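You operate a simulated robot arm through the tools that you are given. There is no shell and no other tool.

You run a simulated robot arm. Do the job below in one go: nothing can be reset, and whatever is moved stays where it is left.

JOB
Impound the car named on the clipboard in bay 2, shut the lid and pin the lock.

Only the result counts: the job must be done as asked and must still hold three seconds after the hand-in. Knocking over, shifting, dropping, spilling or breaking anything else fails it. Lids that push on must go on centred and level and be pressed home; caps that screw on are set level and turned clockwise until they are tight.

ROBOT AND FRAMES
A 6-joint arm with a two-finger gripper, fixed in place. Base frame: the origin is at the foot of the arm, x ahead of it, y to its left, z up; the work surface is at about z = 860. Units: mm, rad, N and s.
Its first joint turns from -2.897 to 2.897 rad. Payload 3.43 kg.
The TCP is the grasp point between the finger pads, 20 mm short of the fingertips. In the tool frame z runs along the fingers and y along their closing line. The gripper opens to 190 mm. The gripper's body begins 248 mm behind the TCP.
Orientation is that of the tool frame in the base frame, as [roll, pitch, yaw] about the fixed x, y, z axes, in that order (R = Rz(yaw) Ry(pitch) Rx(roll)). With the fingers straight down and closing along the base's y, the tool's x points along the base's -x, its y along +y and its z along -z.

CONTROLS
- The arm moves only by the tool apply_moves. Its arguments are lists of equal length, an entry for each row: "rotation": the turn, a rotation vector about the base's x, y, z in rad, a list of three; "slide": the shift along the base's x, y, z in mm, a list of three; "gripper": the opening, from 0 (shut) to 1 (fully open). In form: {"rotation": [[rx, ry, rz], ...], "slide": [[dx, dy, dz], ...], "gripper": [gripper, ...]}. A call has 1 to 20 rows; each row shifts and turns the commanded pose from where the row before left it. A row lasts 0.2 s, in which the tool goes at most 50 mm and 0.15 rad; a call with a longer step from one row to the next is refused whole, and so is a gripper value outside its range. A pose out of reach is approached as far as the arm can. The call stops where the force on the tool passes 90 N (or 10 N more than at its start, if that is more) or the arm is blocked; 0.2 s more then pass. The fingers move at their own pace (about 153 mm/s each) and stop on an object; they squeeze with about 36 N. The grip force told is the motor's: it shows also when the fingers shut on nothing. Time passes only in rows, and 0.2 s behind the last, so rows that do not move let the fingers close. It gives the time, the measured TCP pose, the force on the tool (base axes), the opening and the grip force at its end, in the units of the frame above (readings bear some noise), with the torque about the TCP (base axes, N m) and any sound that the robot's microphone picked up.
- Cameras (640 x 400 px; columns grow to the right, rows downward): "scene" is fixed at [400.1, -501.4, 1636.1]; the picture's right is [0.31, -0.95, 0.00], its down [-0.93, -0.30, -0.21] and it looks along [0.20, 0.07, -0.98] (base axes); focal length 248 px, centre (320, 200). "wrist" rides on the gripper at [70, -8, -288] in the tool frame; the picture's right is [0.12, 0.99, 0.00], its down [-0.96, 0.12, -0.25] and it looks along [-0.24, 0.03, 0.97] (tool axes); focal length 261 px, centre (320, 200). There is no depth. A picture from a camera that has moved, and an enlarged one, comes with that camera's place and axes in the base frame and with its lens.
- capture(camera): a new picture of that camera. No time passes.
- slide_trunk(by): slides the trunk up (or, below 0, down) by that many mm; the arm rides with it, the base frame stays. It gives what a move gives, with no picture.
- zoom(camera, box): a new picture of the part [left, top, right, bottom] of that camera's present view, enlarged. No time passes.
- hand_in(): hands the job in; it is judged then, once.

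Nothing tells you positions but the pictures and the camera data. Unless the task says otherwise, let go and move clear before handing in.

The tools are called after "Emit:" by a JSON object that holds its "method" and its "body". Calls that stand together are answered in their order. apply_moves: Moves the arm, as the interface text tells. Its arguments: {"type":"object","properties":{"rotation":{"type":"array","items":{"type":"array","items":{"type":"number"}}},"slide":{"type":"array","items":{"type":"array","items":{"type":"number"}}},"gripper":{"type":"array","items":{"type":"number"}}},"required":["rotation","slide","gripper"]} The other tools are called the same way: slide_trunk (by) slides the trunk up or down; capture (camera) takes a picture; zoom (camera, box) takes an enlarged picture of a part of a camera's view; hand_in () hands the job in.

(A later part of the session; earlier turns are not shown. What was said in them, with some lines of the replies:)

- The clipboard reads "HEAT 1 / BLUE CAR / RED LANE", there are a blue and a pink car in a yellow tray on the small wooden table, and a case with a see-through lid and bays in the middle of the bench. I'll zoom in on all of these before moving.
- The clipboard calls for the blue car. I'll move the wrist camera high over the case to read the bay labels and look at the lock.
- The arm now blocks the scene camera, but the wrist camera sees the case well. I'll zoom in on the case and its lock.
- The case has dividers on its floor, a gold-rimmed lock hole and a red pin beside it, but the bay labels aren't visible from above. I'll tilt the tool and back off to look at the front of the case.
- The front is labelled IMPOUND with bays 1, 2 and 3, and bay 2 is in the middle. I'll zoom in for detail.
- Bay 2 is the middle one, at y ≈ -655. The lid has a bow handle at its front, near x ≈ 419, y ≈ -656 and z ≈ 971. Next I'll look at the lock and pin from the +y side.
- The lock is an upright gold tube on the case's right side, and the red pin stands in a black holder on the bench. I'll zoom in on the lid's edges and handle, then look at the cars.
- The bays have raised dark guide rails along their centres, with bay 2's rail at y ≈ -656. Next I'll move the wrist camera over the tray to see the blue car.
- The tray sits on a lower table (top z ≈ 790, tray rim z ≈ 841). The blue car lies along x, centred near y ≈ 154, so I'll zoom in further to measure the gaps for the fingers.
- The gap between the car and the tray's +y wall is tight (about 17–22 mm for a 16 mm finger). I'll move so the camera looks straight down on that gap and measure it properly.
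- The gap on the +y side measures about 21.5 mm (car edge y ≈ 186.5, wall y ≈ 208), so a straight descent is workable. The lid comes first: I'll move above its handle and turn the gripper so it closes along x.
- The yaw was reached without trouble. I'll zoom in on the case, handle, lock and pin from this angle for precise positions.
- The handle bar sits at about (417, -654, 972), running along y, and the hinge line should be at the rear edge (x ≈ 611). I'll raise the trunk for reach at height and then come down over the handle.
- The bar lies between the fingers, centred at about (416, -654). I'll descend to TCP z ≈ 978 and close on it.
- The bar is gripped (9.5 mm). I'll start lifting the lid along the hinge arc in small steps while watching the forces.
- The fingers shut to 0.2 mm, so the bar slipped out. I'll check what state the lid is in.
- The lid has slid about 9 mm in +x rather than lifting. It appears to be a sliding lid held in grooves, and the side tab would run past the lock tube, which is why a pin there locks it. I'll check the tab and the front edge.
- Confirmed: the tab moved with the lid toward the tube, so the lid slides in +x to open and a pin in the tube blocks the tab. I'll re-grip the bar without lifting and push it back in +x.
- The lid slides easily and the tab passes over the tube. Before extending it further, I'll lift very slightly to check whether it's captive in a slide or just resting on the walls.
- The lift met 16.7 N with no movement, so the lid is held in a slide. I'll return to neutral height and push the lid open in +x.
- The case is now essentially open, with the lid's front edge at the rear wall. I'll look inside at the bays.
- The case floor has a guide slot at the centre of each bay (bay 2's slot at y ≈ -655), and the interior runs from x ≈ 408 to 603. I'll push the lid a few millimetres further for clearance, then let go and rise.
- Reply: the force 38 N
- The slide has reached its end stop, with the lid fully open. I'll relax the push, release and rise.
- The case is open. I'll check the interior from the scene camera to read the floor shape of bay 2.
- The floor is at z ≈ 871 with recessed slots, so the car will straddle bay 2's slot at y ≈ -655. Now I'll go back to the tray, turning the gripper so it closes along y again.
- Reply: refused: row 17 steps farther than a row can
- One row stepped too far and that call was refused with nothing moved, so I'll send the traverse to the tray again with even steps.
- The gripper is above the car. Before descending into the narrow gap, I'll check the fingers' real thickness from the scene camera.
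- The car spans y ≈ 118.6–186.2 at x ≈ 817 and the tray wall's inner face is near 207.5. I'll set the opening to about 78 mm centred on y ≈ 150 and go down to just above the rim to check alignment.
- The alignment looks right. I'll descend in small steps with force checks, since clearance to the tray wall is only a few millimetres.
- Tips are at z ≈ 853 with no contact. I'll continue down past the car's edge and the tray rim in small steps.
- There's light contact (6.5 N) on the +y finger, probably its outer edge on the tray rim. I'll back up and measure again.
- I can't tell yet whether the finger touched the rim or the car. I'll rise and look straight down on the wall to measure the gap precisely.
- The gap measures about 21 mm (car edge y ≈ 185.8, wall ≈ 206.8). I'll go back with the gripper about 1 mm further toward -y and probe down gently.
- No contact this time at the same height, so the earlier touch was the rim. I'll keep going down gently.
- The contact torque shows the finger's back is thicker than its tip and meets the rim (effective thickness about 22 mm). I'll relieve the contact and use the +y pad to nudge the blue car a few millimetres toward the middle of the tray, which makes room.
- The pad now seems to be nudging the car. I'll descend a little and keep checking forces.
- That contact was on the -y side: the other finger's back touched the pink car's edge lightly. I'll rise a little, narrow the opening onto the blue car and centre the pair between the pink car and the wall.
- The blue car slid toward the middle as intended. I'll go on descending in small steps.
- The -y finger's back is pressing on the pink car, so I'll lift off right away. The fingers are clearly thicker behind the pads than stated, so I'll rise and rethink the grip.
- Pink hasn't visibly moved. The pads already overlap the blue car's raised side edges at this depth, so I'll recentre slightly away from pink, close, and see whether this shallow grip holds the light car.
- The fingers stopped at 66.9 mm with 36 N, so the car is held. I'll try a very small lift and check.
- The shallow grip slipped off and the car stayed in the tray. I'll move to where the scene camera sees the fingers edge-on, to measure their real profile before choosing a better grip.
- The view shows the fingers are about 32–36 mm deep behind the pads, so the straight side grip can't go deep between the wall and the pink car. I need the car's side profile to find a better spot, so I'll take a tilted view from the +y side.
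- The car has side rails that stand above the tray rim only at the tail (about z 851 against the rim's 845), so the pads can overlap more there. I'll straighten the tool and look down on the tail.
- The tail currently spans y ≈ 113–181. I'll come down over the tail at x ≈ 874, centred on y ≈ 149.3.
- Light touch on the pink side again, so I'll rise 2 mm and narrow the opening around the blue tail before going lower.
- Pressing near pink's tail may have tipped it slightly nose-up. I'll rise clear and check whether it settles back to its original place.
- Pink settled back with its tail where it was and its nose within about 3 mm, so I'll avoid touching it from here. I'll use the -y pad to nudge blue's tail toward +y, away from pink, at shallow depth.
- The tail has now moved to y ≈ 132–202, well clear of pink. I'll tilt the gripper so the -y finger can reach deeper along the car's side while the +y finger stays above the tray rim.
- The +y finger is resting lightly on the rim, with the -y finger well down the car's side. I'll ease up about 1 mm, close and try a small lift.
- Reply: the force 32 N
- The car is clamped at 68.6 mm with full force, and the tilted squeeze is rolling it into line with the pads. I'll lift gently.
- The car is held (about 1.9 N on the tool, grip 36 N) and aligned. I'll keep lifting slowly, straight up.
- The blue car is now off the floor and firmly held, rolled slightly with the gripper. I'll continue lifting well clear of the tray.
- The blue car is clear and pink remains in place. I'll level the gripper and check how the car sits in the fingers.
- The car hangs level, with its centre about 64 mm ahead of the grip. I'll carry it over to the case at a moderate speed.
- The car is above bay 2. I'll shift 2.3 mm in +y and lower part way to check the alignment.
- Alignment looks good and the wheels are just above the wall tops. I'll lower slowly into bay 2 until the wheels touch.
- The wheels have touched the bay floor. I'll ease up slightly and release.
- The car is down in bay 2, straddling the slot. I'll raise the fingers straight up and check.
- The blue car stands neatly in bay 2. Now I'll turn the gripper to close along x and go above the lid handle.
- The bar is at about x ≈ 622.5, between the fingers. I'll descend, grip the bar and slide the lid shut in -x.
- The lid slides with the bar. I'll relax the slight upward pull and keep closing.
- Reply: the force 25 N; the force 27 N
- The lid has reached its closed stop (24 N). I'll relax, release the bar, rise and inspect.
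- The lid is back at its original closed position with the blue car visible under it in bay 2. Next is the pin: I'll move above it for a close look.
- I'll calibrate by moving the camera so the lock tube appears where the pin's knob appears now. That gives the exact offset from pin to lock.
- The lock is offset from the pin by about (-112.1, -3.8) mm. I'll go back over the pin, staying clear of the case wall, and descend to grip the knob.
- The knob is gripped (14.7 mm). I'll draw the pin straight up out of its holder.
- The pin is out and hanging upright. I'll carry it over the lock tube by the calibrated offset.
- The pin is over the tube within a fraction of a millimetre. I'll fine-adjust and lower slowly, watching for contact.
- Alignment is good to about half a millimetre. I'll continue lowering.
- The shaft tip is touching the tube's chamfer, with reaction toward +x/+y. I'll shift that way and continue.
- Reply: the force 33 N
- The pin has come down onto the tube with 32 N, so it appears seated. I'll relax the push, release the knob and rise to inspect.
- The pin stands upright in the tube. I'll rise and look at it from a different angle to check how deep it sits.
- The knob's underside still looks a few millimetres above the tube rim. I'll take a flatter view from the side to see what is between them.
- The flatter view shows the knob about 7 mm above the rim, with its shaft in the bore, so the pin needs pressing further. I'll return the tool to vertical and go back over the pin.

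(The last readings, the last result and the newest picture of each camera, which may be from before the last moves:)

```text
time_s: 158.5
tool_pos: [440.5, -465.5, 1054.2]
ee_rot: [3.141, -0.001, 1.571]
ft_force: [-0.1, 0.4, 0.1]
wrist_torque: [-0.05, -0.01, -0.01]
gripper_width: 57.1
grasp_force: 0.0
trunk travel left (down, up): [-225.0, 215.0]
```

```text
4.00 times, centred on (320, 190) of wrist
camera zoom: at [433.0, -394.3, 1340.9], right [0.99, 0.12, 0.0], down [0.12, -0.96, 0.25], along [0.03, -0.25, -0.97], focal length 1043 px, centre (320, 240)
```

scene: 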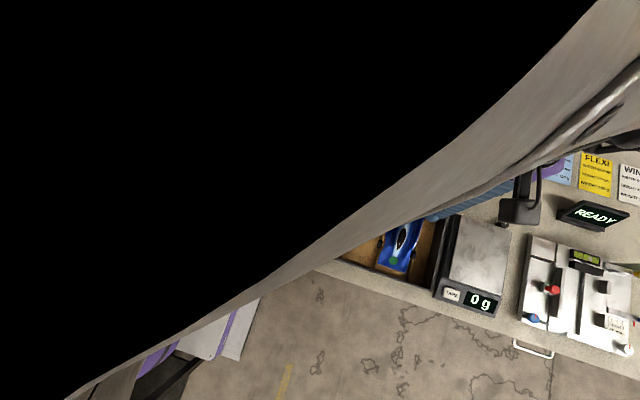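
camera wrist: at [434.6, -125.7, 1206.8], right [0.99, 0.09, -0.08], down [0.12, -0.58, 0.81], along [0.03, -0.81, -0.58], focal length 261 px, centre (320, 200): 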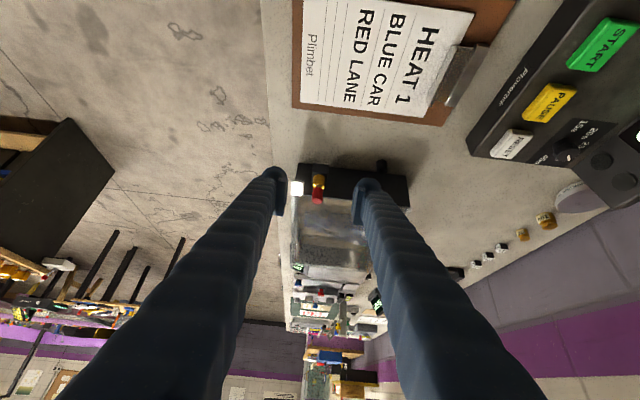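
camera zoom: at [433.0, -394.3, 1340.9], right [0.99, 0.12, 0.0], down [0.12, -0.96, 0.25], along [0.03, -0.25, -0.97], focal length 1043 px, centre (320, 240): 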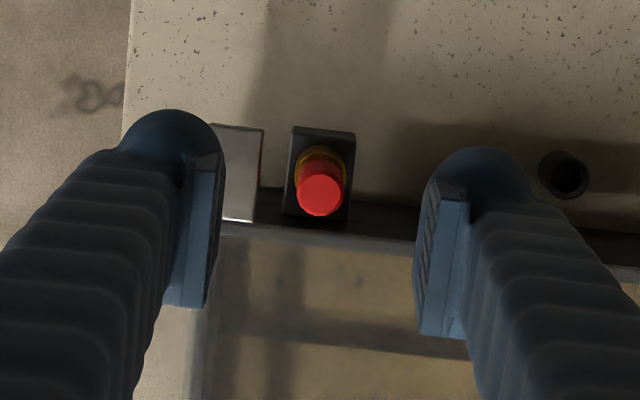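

Emit:
{"method": "apply_moves", "body": {"rotation": [[0, 0, 0], [0, 0, 0], [0, 0, 0], [0, 0, 0], [0, 0, 0], [0, 0, 0], [0, 0, 0], [0, 0, 0]], "slide": [[0.8, 0, -30], [0, 0, -25], [0, 0, -15], [0, 0, -8], [0, 0, 0], [0, 0, 0], [0, 0, 0], [0, 0, 0]], "gripper": [0.3, 0.3, 0.3, 0.3, 0.3, 0.15, 0.05, 0.05]}}

Emit:
{"method": "zoom", "body": {"camera": "wrist", "box": [290, 165, 350, 225]}}

```text
time_s: 160.3
tool_pos: [444.2, -466.2, 977.7]
ee_rot: [3.138, 0.004, 1.57]
ft_force: [6.2, 1.7, 46.8]
wrist_torque: [-0.27, 0.29, 0.06]
gripper_width: 6.2
grasp_force: 0.0
trunk travel left (down, up): [-225.0, 215.0]
```

```text
6.67 times, centred on (320, 195) of wrist
camera zoom: at [433.6, -394.7, 1265.9], right [0.99, 0.12, 0.0], down [0.11, -0.96, 0.25], along [0.03, -0.25, -0.97], focal length 1738 px, centre (320, 233)
```

zoom: 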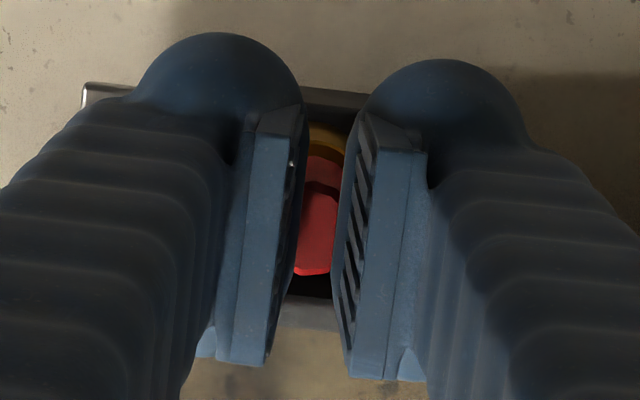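

The fingers closed over the knob's top and are pressing it down with about 47 N, which may have pushed it further in. I'll lift off, open and look again.

Emit:
{"method": "apply_moves", "body": {"rotation": [[0, 0, 0], [0, 0, 0], [0, 0, 0], [0, 0, 0], [0, 0, 0]], "slide": [[0, 0, 4], [0, 0, 8], [0, 0, 10], [0, 0, 0], [0, 0, 0]], "gripper": [0.05, 0.15, 0.25, 0.25, 0.25]}}

Emit:
{"method": "zoom", "body": {"camera": "wrist", "box": [290, 150, 350, 210]}}

```text
time_s: 161.5
tool_pos: [443.9, -465.1, 997.2]
ee_rot: [3.14, 0.001, 1.571]
ft_force: [-0.7, 0.7, 0.4]
wrist_torque: [-0.01, 0.01, -0.02]
gripper_width: 47.5
grasp_force: 0.1
trunk travel left (down, up): [-225.0, 215.0]
```

```text
6.67 times, centred on (320, 180) of wrist
camera zoom: at [434.5, -394.7, 1284.5], right [0.99, 0.12, 0.0], down [0.12, -0.96, 0.25], along [0.03, -0.25, -0.97], focal length 1738 px, centre (320, 333)
```

zoom: 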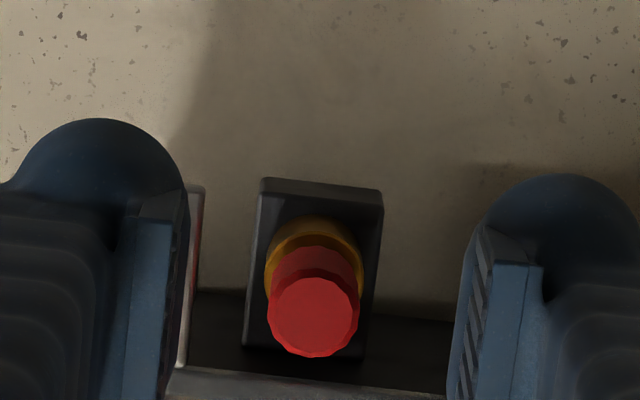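

Emit:
{"method": "apply_moves", "body": {"rotation": [[0, 0, 0], [0, 0, 0], [0, 0, 0], [-0.12, 0, 0], [-0.12, 0, 0], [-0.12, 0, 0], [-0.12, 0, 0], [-0.12, 0, 0], [-0.1, 0, 0], [0, 0, 0], [0, 0, 0]], "slide": [[0, 10, 25], [0, 40, 15], [0, 40, 10], [0, 2, -3], [0, 2, -3], [0, 2, -3], [0, 2, -2], [0, 2, -2], [0, 0, -1], [0, 0, 0], [0, 0, 0]], "gripper": [0.4, 0.4, 0.4, 0.4, 0.4, 0.4, 0.4, 0.4, 0.4, 0.4, 0.4]}}

Emit:
{"method": "capture", "body": {"camera": "wrist"}}

Emit:
{"method": "zoom", "body": {"camera": "wrist", "box": [306, 168, 330, 208]}}

```text
time_s: 163.9
tool_pos: [442.8, -365.4, 1033.5]
ee_rot: [3.141, 0.701, 1.572]
ft_force: [0.6, 0.2, -0.5]
wrist_torque: [0.02, -0.01, -0.01]
gripper_width: 75.9
grasp_force: 0.1
trunk travel left (down, up): [-225.0, 215.0]
```

```text
taken
camera wrist: at [433.7, -126.4, 1207.7], right [0.99, 0.09, -0.08], down [0.12, -0.58, 0.81], along [0.03, -0.81, -0.58], focal length 261 px, centre (320, 200)
```

wrist: 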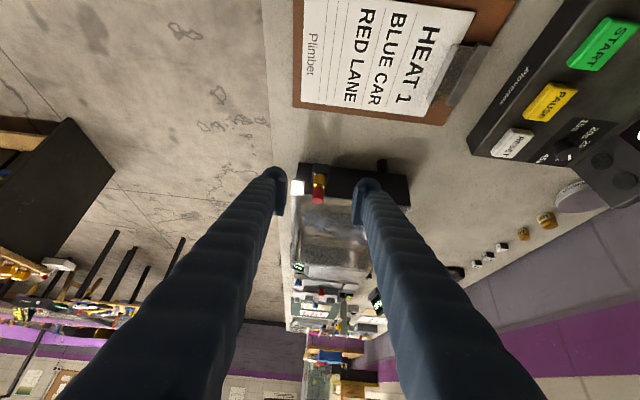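

```text
10.00 times, centred on (318, 188) of wrist
camera zoom: at [433.7, -126.4, 1207.7], right [0.99, 0.09, -0.08], down [0.12, -0.58, 0.81], along [0.03, -0.81, -0.58], focal length 2606 px, centre (340, 320)
```

zoom: 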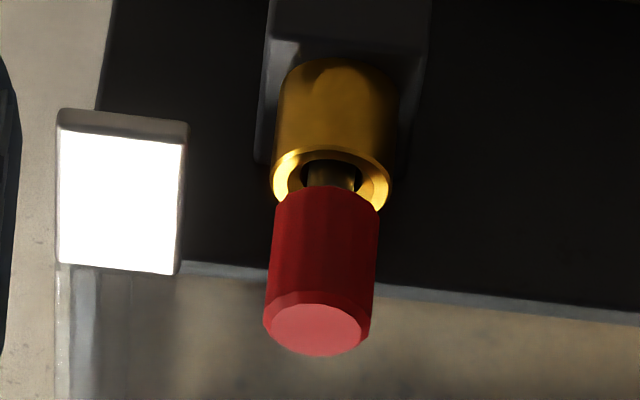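

Emit:
{"method": "zoom", "body": {"camera": "wrist", "box": [300, 155, 340, 195]}}

Emit:
{"method": "zoom", "body": {"camera": "wrist", "box": [312, 176, 326, 190]}}

```text
10.00 times, centred on (320, 175) of wrist
camera zoom: at [433.7, -126.4, 1207.7], right [0.99, 0.09, -0.08], down [0.12, -0.58, 0.81], along [0.03, -0.81, -0.58], focal length 2606 px, centre (320, 450)
```

zoom: 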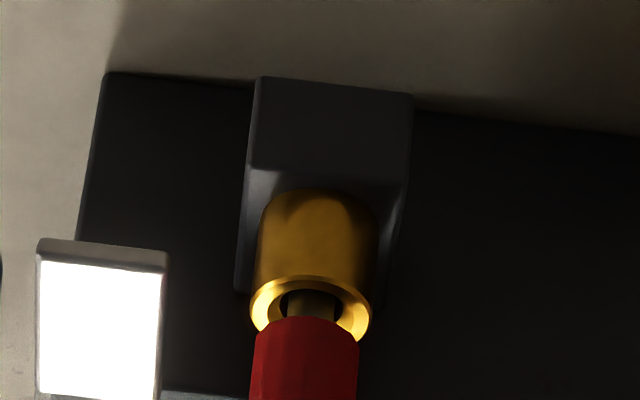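

```text
16.00 times, centred on (319, 183) of wrist
camera zoom: at [433.7, -126.4, 1207.7], right [0.99, 0.09, -0.08], down [0.12, -0.58, 0.81], along [0.03, -0.81, -0.58], focal length 4170 px, centre (336, 472)
```

zoom: 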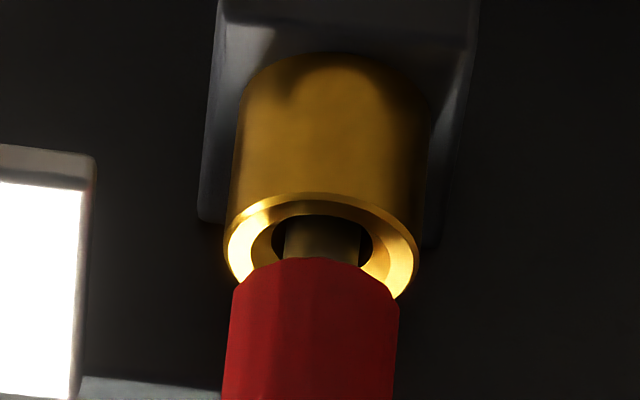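

The pin sits straight with its shaft well into the bore but about 7 mm proud, and the earlier 47 N press didn't move it. I'll re-grip the knob lower and try pressing with the side forces nulled, in case it was binding.

Emit:
{"method": "apply_moves", "body": {"rotation": [[0.12, 0, 0], [0.12, 0, 0], [0.12, 0, 0], [0.12, 0, 0], [0.12, 0, 0], [0.1, 0, 0], [0, 0, 0], [0, 0, 0], [0, 0, 0], [0, 0, 0], [0, 0, 0]], "slide": [[0, 0, 10], [0, 0, 10], [0, 0, 0], [0, 0, 0], [0, 0, 0], [0, -10, 0], [0, -40, 0], [0, -40, 0], [0, -9, 0], [0, 0, 0], [0, 0, 0]], "gripper": [0.3, 0.3, 0.3, 0.3, 0.3, 0.3, 0.3, 0.3, 0.3, 0.3, 0.3]}}

Emit:
{"method": "zoom", "body": {"camera": "wrist", "box": [280, 140, 360, 240]}}

```text
time_s: 166.3
tool_pos: [443.2, -464.9, 1053.0]
ee_rot: [3.141, 0.001, 1.572]
ft_force: [0.4, -0.7, -0.4]
wrist_torque: [-0.01, -0.01, 0.0]
gripper_width: 56.6
grasp_force: 0.1
trunk travel left (down, up): [-225.0, 215.0]
```

```text
4.00 times, centred on (320, 190) of wrist
camera zoom: at [433.7, -395.0, 1340.0], right [0.99, 0.12, 0.0], down [0.12, -0.96, 0.25], along [0.03, -0.25, -0.97], focal length 1043 px, centre (320, 240)
```

zoom: 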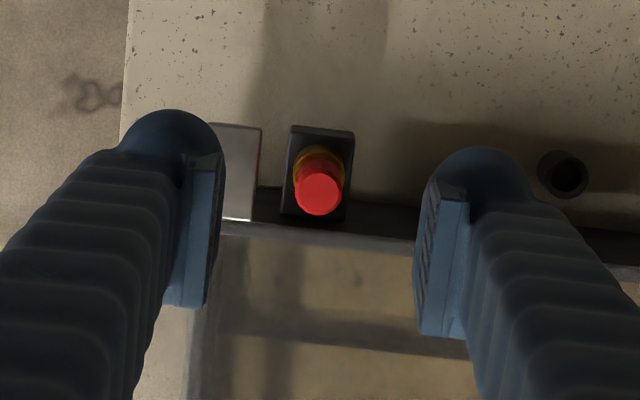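

Emit:
{"method": "apply_moves", "body": {"rotation": [[0, 0, 0], [0, 0, 0], [0, 0, 0], [0, 0, 0], [0, 0, 0], [0, 0, 0]], "slide": [[0.3, 0, -30], [0, 0, -25], [0, 0, -17], [0, 0, -10], [0, 0, 0], [0, 0, 0]], "gripper": [0.3, 0.3, 0.3, 0.3, 0.3, 0.3]}}

Emit:
{"method": "apply_moves", "body": {"rotation": [[0, 0, 0], [0, 0, 0], [0, 0, 0], [0, 0, 0]], "slide": [[0, 0, 0], [0, 0, 0], [0, 0, 0], [0, 0, 0]], "gripper": [0.15, 0.05, 0.05, 0.05]}}

```text
time_s: 167.7
tool_pos: [443.1, -465.6, 969.9]
ee_rot: [-3.14, 0.001, 1.571]
ft_force: [0.8, 0.5, -0.1]
wrist_torque: [-0.04, 0.03, 0.0]
gripper_width: 57.2
grasp_force: 0.0
trunk travel left (down, up): [-225.0, 215.0]
```

```text
time_s: 168.8
tool_pos: [444.3, -465.6, 978.1]
ee_rot: [3.133, 0.012, 1.571]
ft_force: [-0.9, 11.9, 46.7]
wrist_torque: [-0.2, 0.51, -0.09]
gripper_width: 8.7
grasp_force: 0.1
trunk travel left (down, up): [-225.0, 215.0]
stopped in row 4: the force on the tool passed its limit at 92 N (the readings are from after the stop); the commanded pose is now the measured one
```

Closing rode up over the knob and pressed the pin with up to 92 N without it going deeper, so the shaft is bottomed in the lock. I'll lift off, open and inspect the pin.

Emit:
{"method": "apply_moves", "body": {"rotation": [[0, 0, 0], [0, 0, 0], [0, 0, 0], [0, 0, 0], [0, 0, 0], [0, 0, 0]], "slide": [[0, 0, 4], [0, 0, 8], [0, 0, 15], [0, 0, 15], [0, 0, 0], [0, 0, 0]], "gripper": [0.05, 0.08, 0.25, 0.25, 0.25, 0.25]}}

Emit:
{"method": "zoom", "body": {"camera": "wrist", "box": [290, 150, 350, 210]}}

Emit:
{"method": "zoom", "body": {"camera": "wrist", "box": [240, 130, 400, 250]}}

```text
time_s: 170.2
tool_pos: [445.0, -466.8, 1015.8]
ee_rot: [3.137, 0.006, 1.57]
ft_force: [0.2, 0.3, 0.1]
wrist_torque: [0.01, 0.0, 0.0]
gripper_width: 47.2
grasp_force: 0.0
trunk travel left (down, up): [-225.0, 215.0]
```

```text
6.67 times, centred on (320, 180) of wrist
camera zoom: at [434.9, -395.5, 1303.4], right [0.99, 0.12, 0.0], down [0.11, -0.96, 0.25], along [0.03, -0.25, -0.97], focal length 1738 px, centre (320, 333)
```

zoom: 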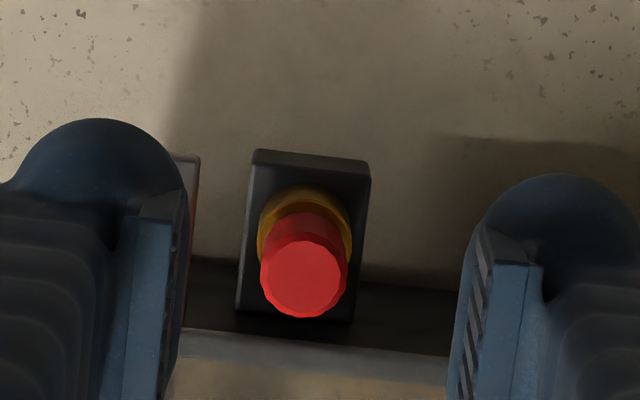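

```text
3.33 times, centred on (320, 190) of wrist
camera zoom: at [434.9, -395.5, 1303.4], right [0.99, 0.12, 0.0], down [0.11, -0.96, 0.25], along [0.03, -0.25, -0.97], focal length 869 px, centre (320, 233)
```

zoom: 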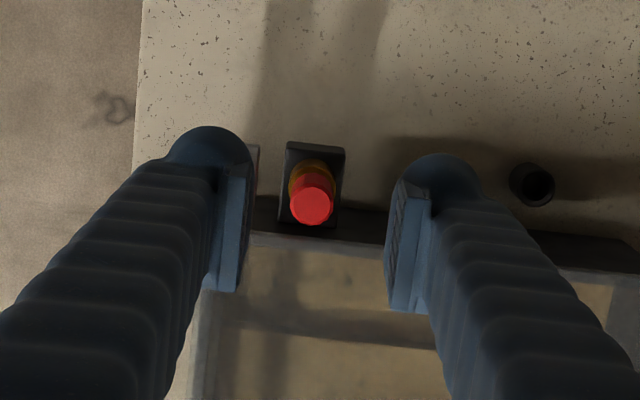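

The pin still stands upright in the lock. I'll move the arm clear and do a full visual check.

Emit:
{"method": "apply_moves", "body": {"rotation": [[0, 0, 0], [0, 0, 0], [0, 0, 0], [0, 0, 0], [0, 0, 0], [0, 0, 0], [0, 0, 0], [0, 0, 0], [0, 0, 0], [0, 0, 0]], "slide": [[0, 0, 30], [0, 0, 40], [0, 0, 40], [30, 35, 10], [35, 35, 0], [35, 35, 0], [35, 35, 0], [35, 35, 0], [30, 30, 0], [0, 0, 0]], "gripper": [0.3, 0.3, 0.3, 0.3, 0.3, 0.3, 0.3, 0.3, 0.3, 0.3]}}

Emit:
{"method": "capture", "body": {"camera": "scene"}}

Emit:
{"method": "zoom", "body": {"camera": "scene", "box": [300, 170, 460, 300]}}

Emit:
{"method": "zoom", "body": {"camera": "scene", "box": [155, 55, 225, 125]}}

Emit:
{"method": "zoom", "body": {"camera": "scene", "box": [300, 220, 340, 260]}}

```text
time_s: 172.4
tool_pos: [645.6, -261.4, 1137.3]
ee_rot: [3.136, 0.007, 1.571]
ft_force: [0.5, -0.3, -0.7]
wrist_torque: [-0.06, -0.01, -0.02]
gripper_width: 57.2
grasp_force: 0.1
trunk travel left (down, up): [-225.0, 215.0]
```

```text
taken
```

scene: 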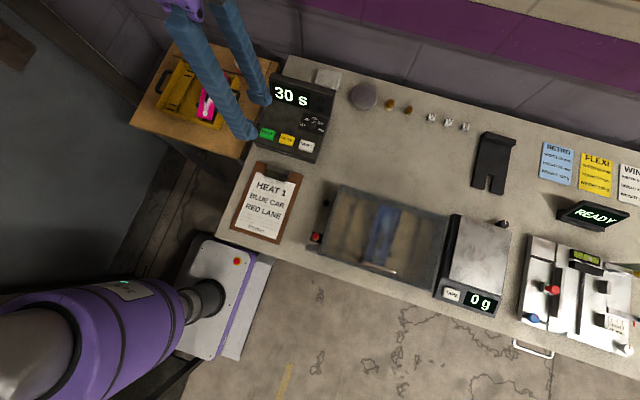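

```text
3.08 times, centred on (380, 235) of scene
camera zoom: at [400.1, -501.4, 1636.1], right [0.31, -0.95, 0.0], down [-0.93, -0.3, -0.21], along [0.2, 0.07, -0.98], focal length 763 px, centre (135, 92)
```

zoom: 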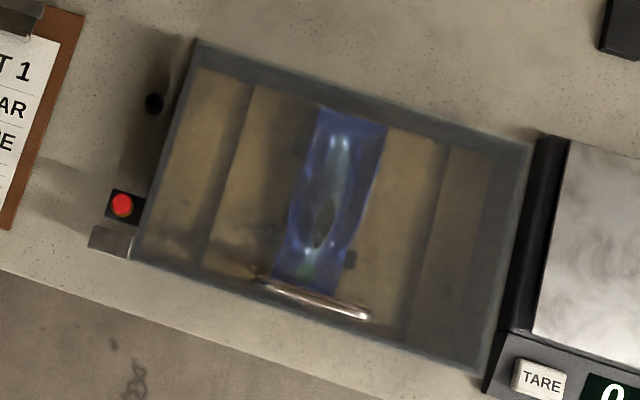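

```text
5.71 times, centred on (190, 90) of scene
camera zoom: at [400.1, -501.4, 1636.1], right [0.31, -0.95, 0.0], down [-0.93, -0.3, -0.21], along [0.2, 0.07, -0.98], focal length 1417 px, centre (1063, 829)
```

zoom: 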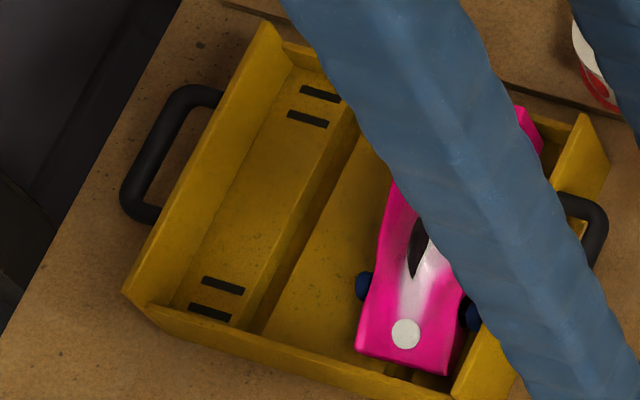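

```text
10.00 times, centred on (320, 240) of scene
camera zoom: at [400.1, -501.4, 1636.1], right [0.31, -0.95, 0.0], down [-0.93, -0.3, -0.21], along [0.2, 0.07, -0.98], focal length 2480 px, centre (320, -200)
```

zoom: 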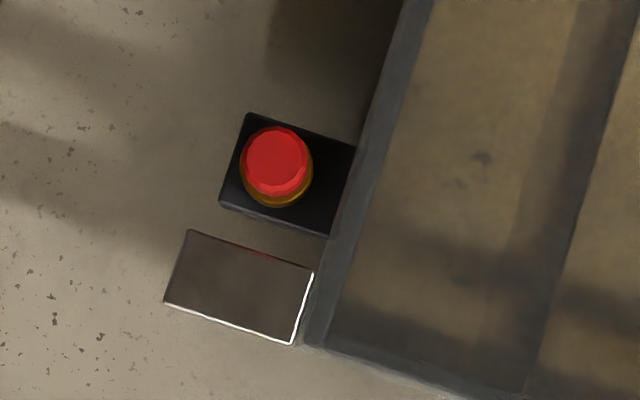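

The car is in bay 2, the lid is back at its closed position, the red pin stands bottomed in the lock tube, and the arm is clear with nothing held. I'm handing in.

One thing did shift: while I was gripping the blue car, the fingers touched the pink car and its nose moved 2–3 mm in the tray. The tray and everything else look unmoved.

Emit:
{"method": "hand_in", "body": {}}

```text
The job is handed in.
```

I handed the job in: the blue car named on the clipboard is in bay 2, the lid is slid shut and the red pin is in the lock. No result came back after the hand-in.

- **Car:** it stands on its wheels over the bay 2 slot, and I could see it through the closed lid.
- **Lid:** it slides rather than lifts. I pushed it to its closed stop, and the tab now sits where it did at the start.
- **Pin:** it stands upright in the lock tube, but its knob sits about 8 mm above the rim. A downward push of up to 92 N moved it no further, so I took it as bottomed. I couldn't see the end of the shaft to confirm that.
- **Pink car:** the fingers touched it several times while I was working the blue car out of the tray, and its nose moved about 2–3 mm. The brief says shifting anything else fails the job, so this is the main risk.

Everything else I could see looked unmoved.
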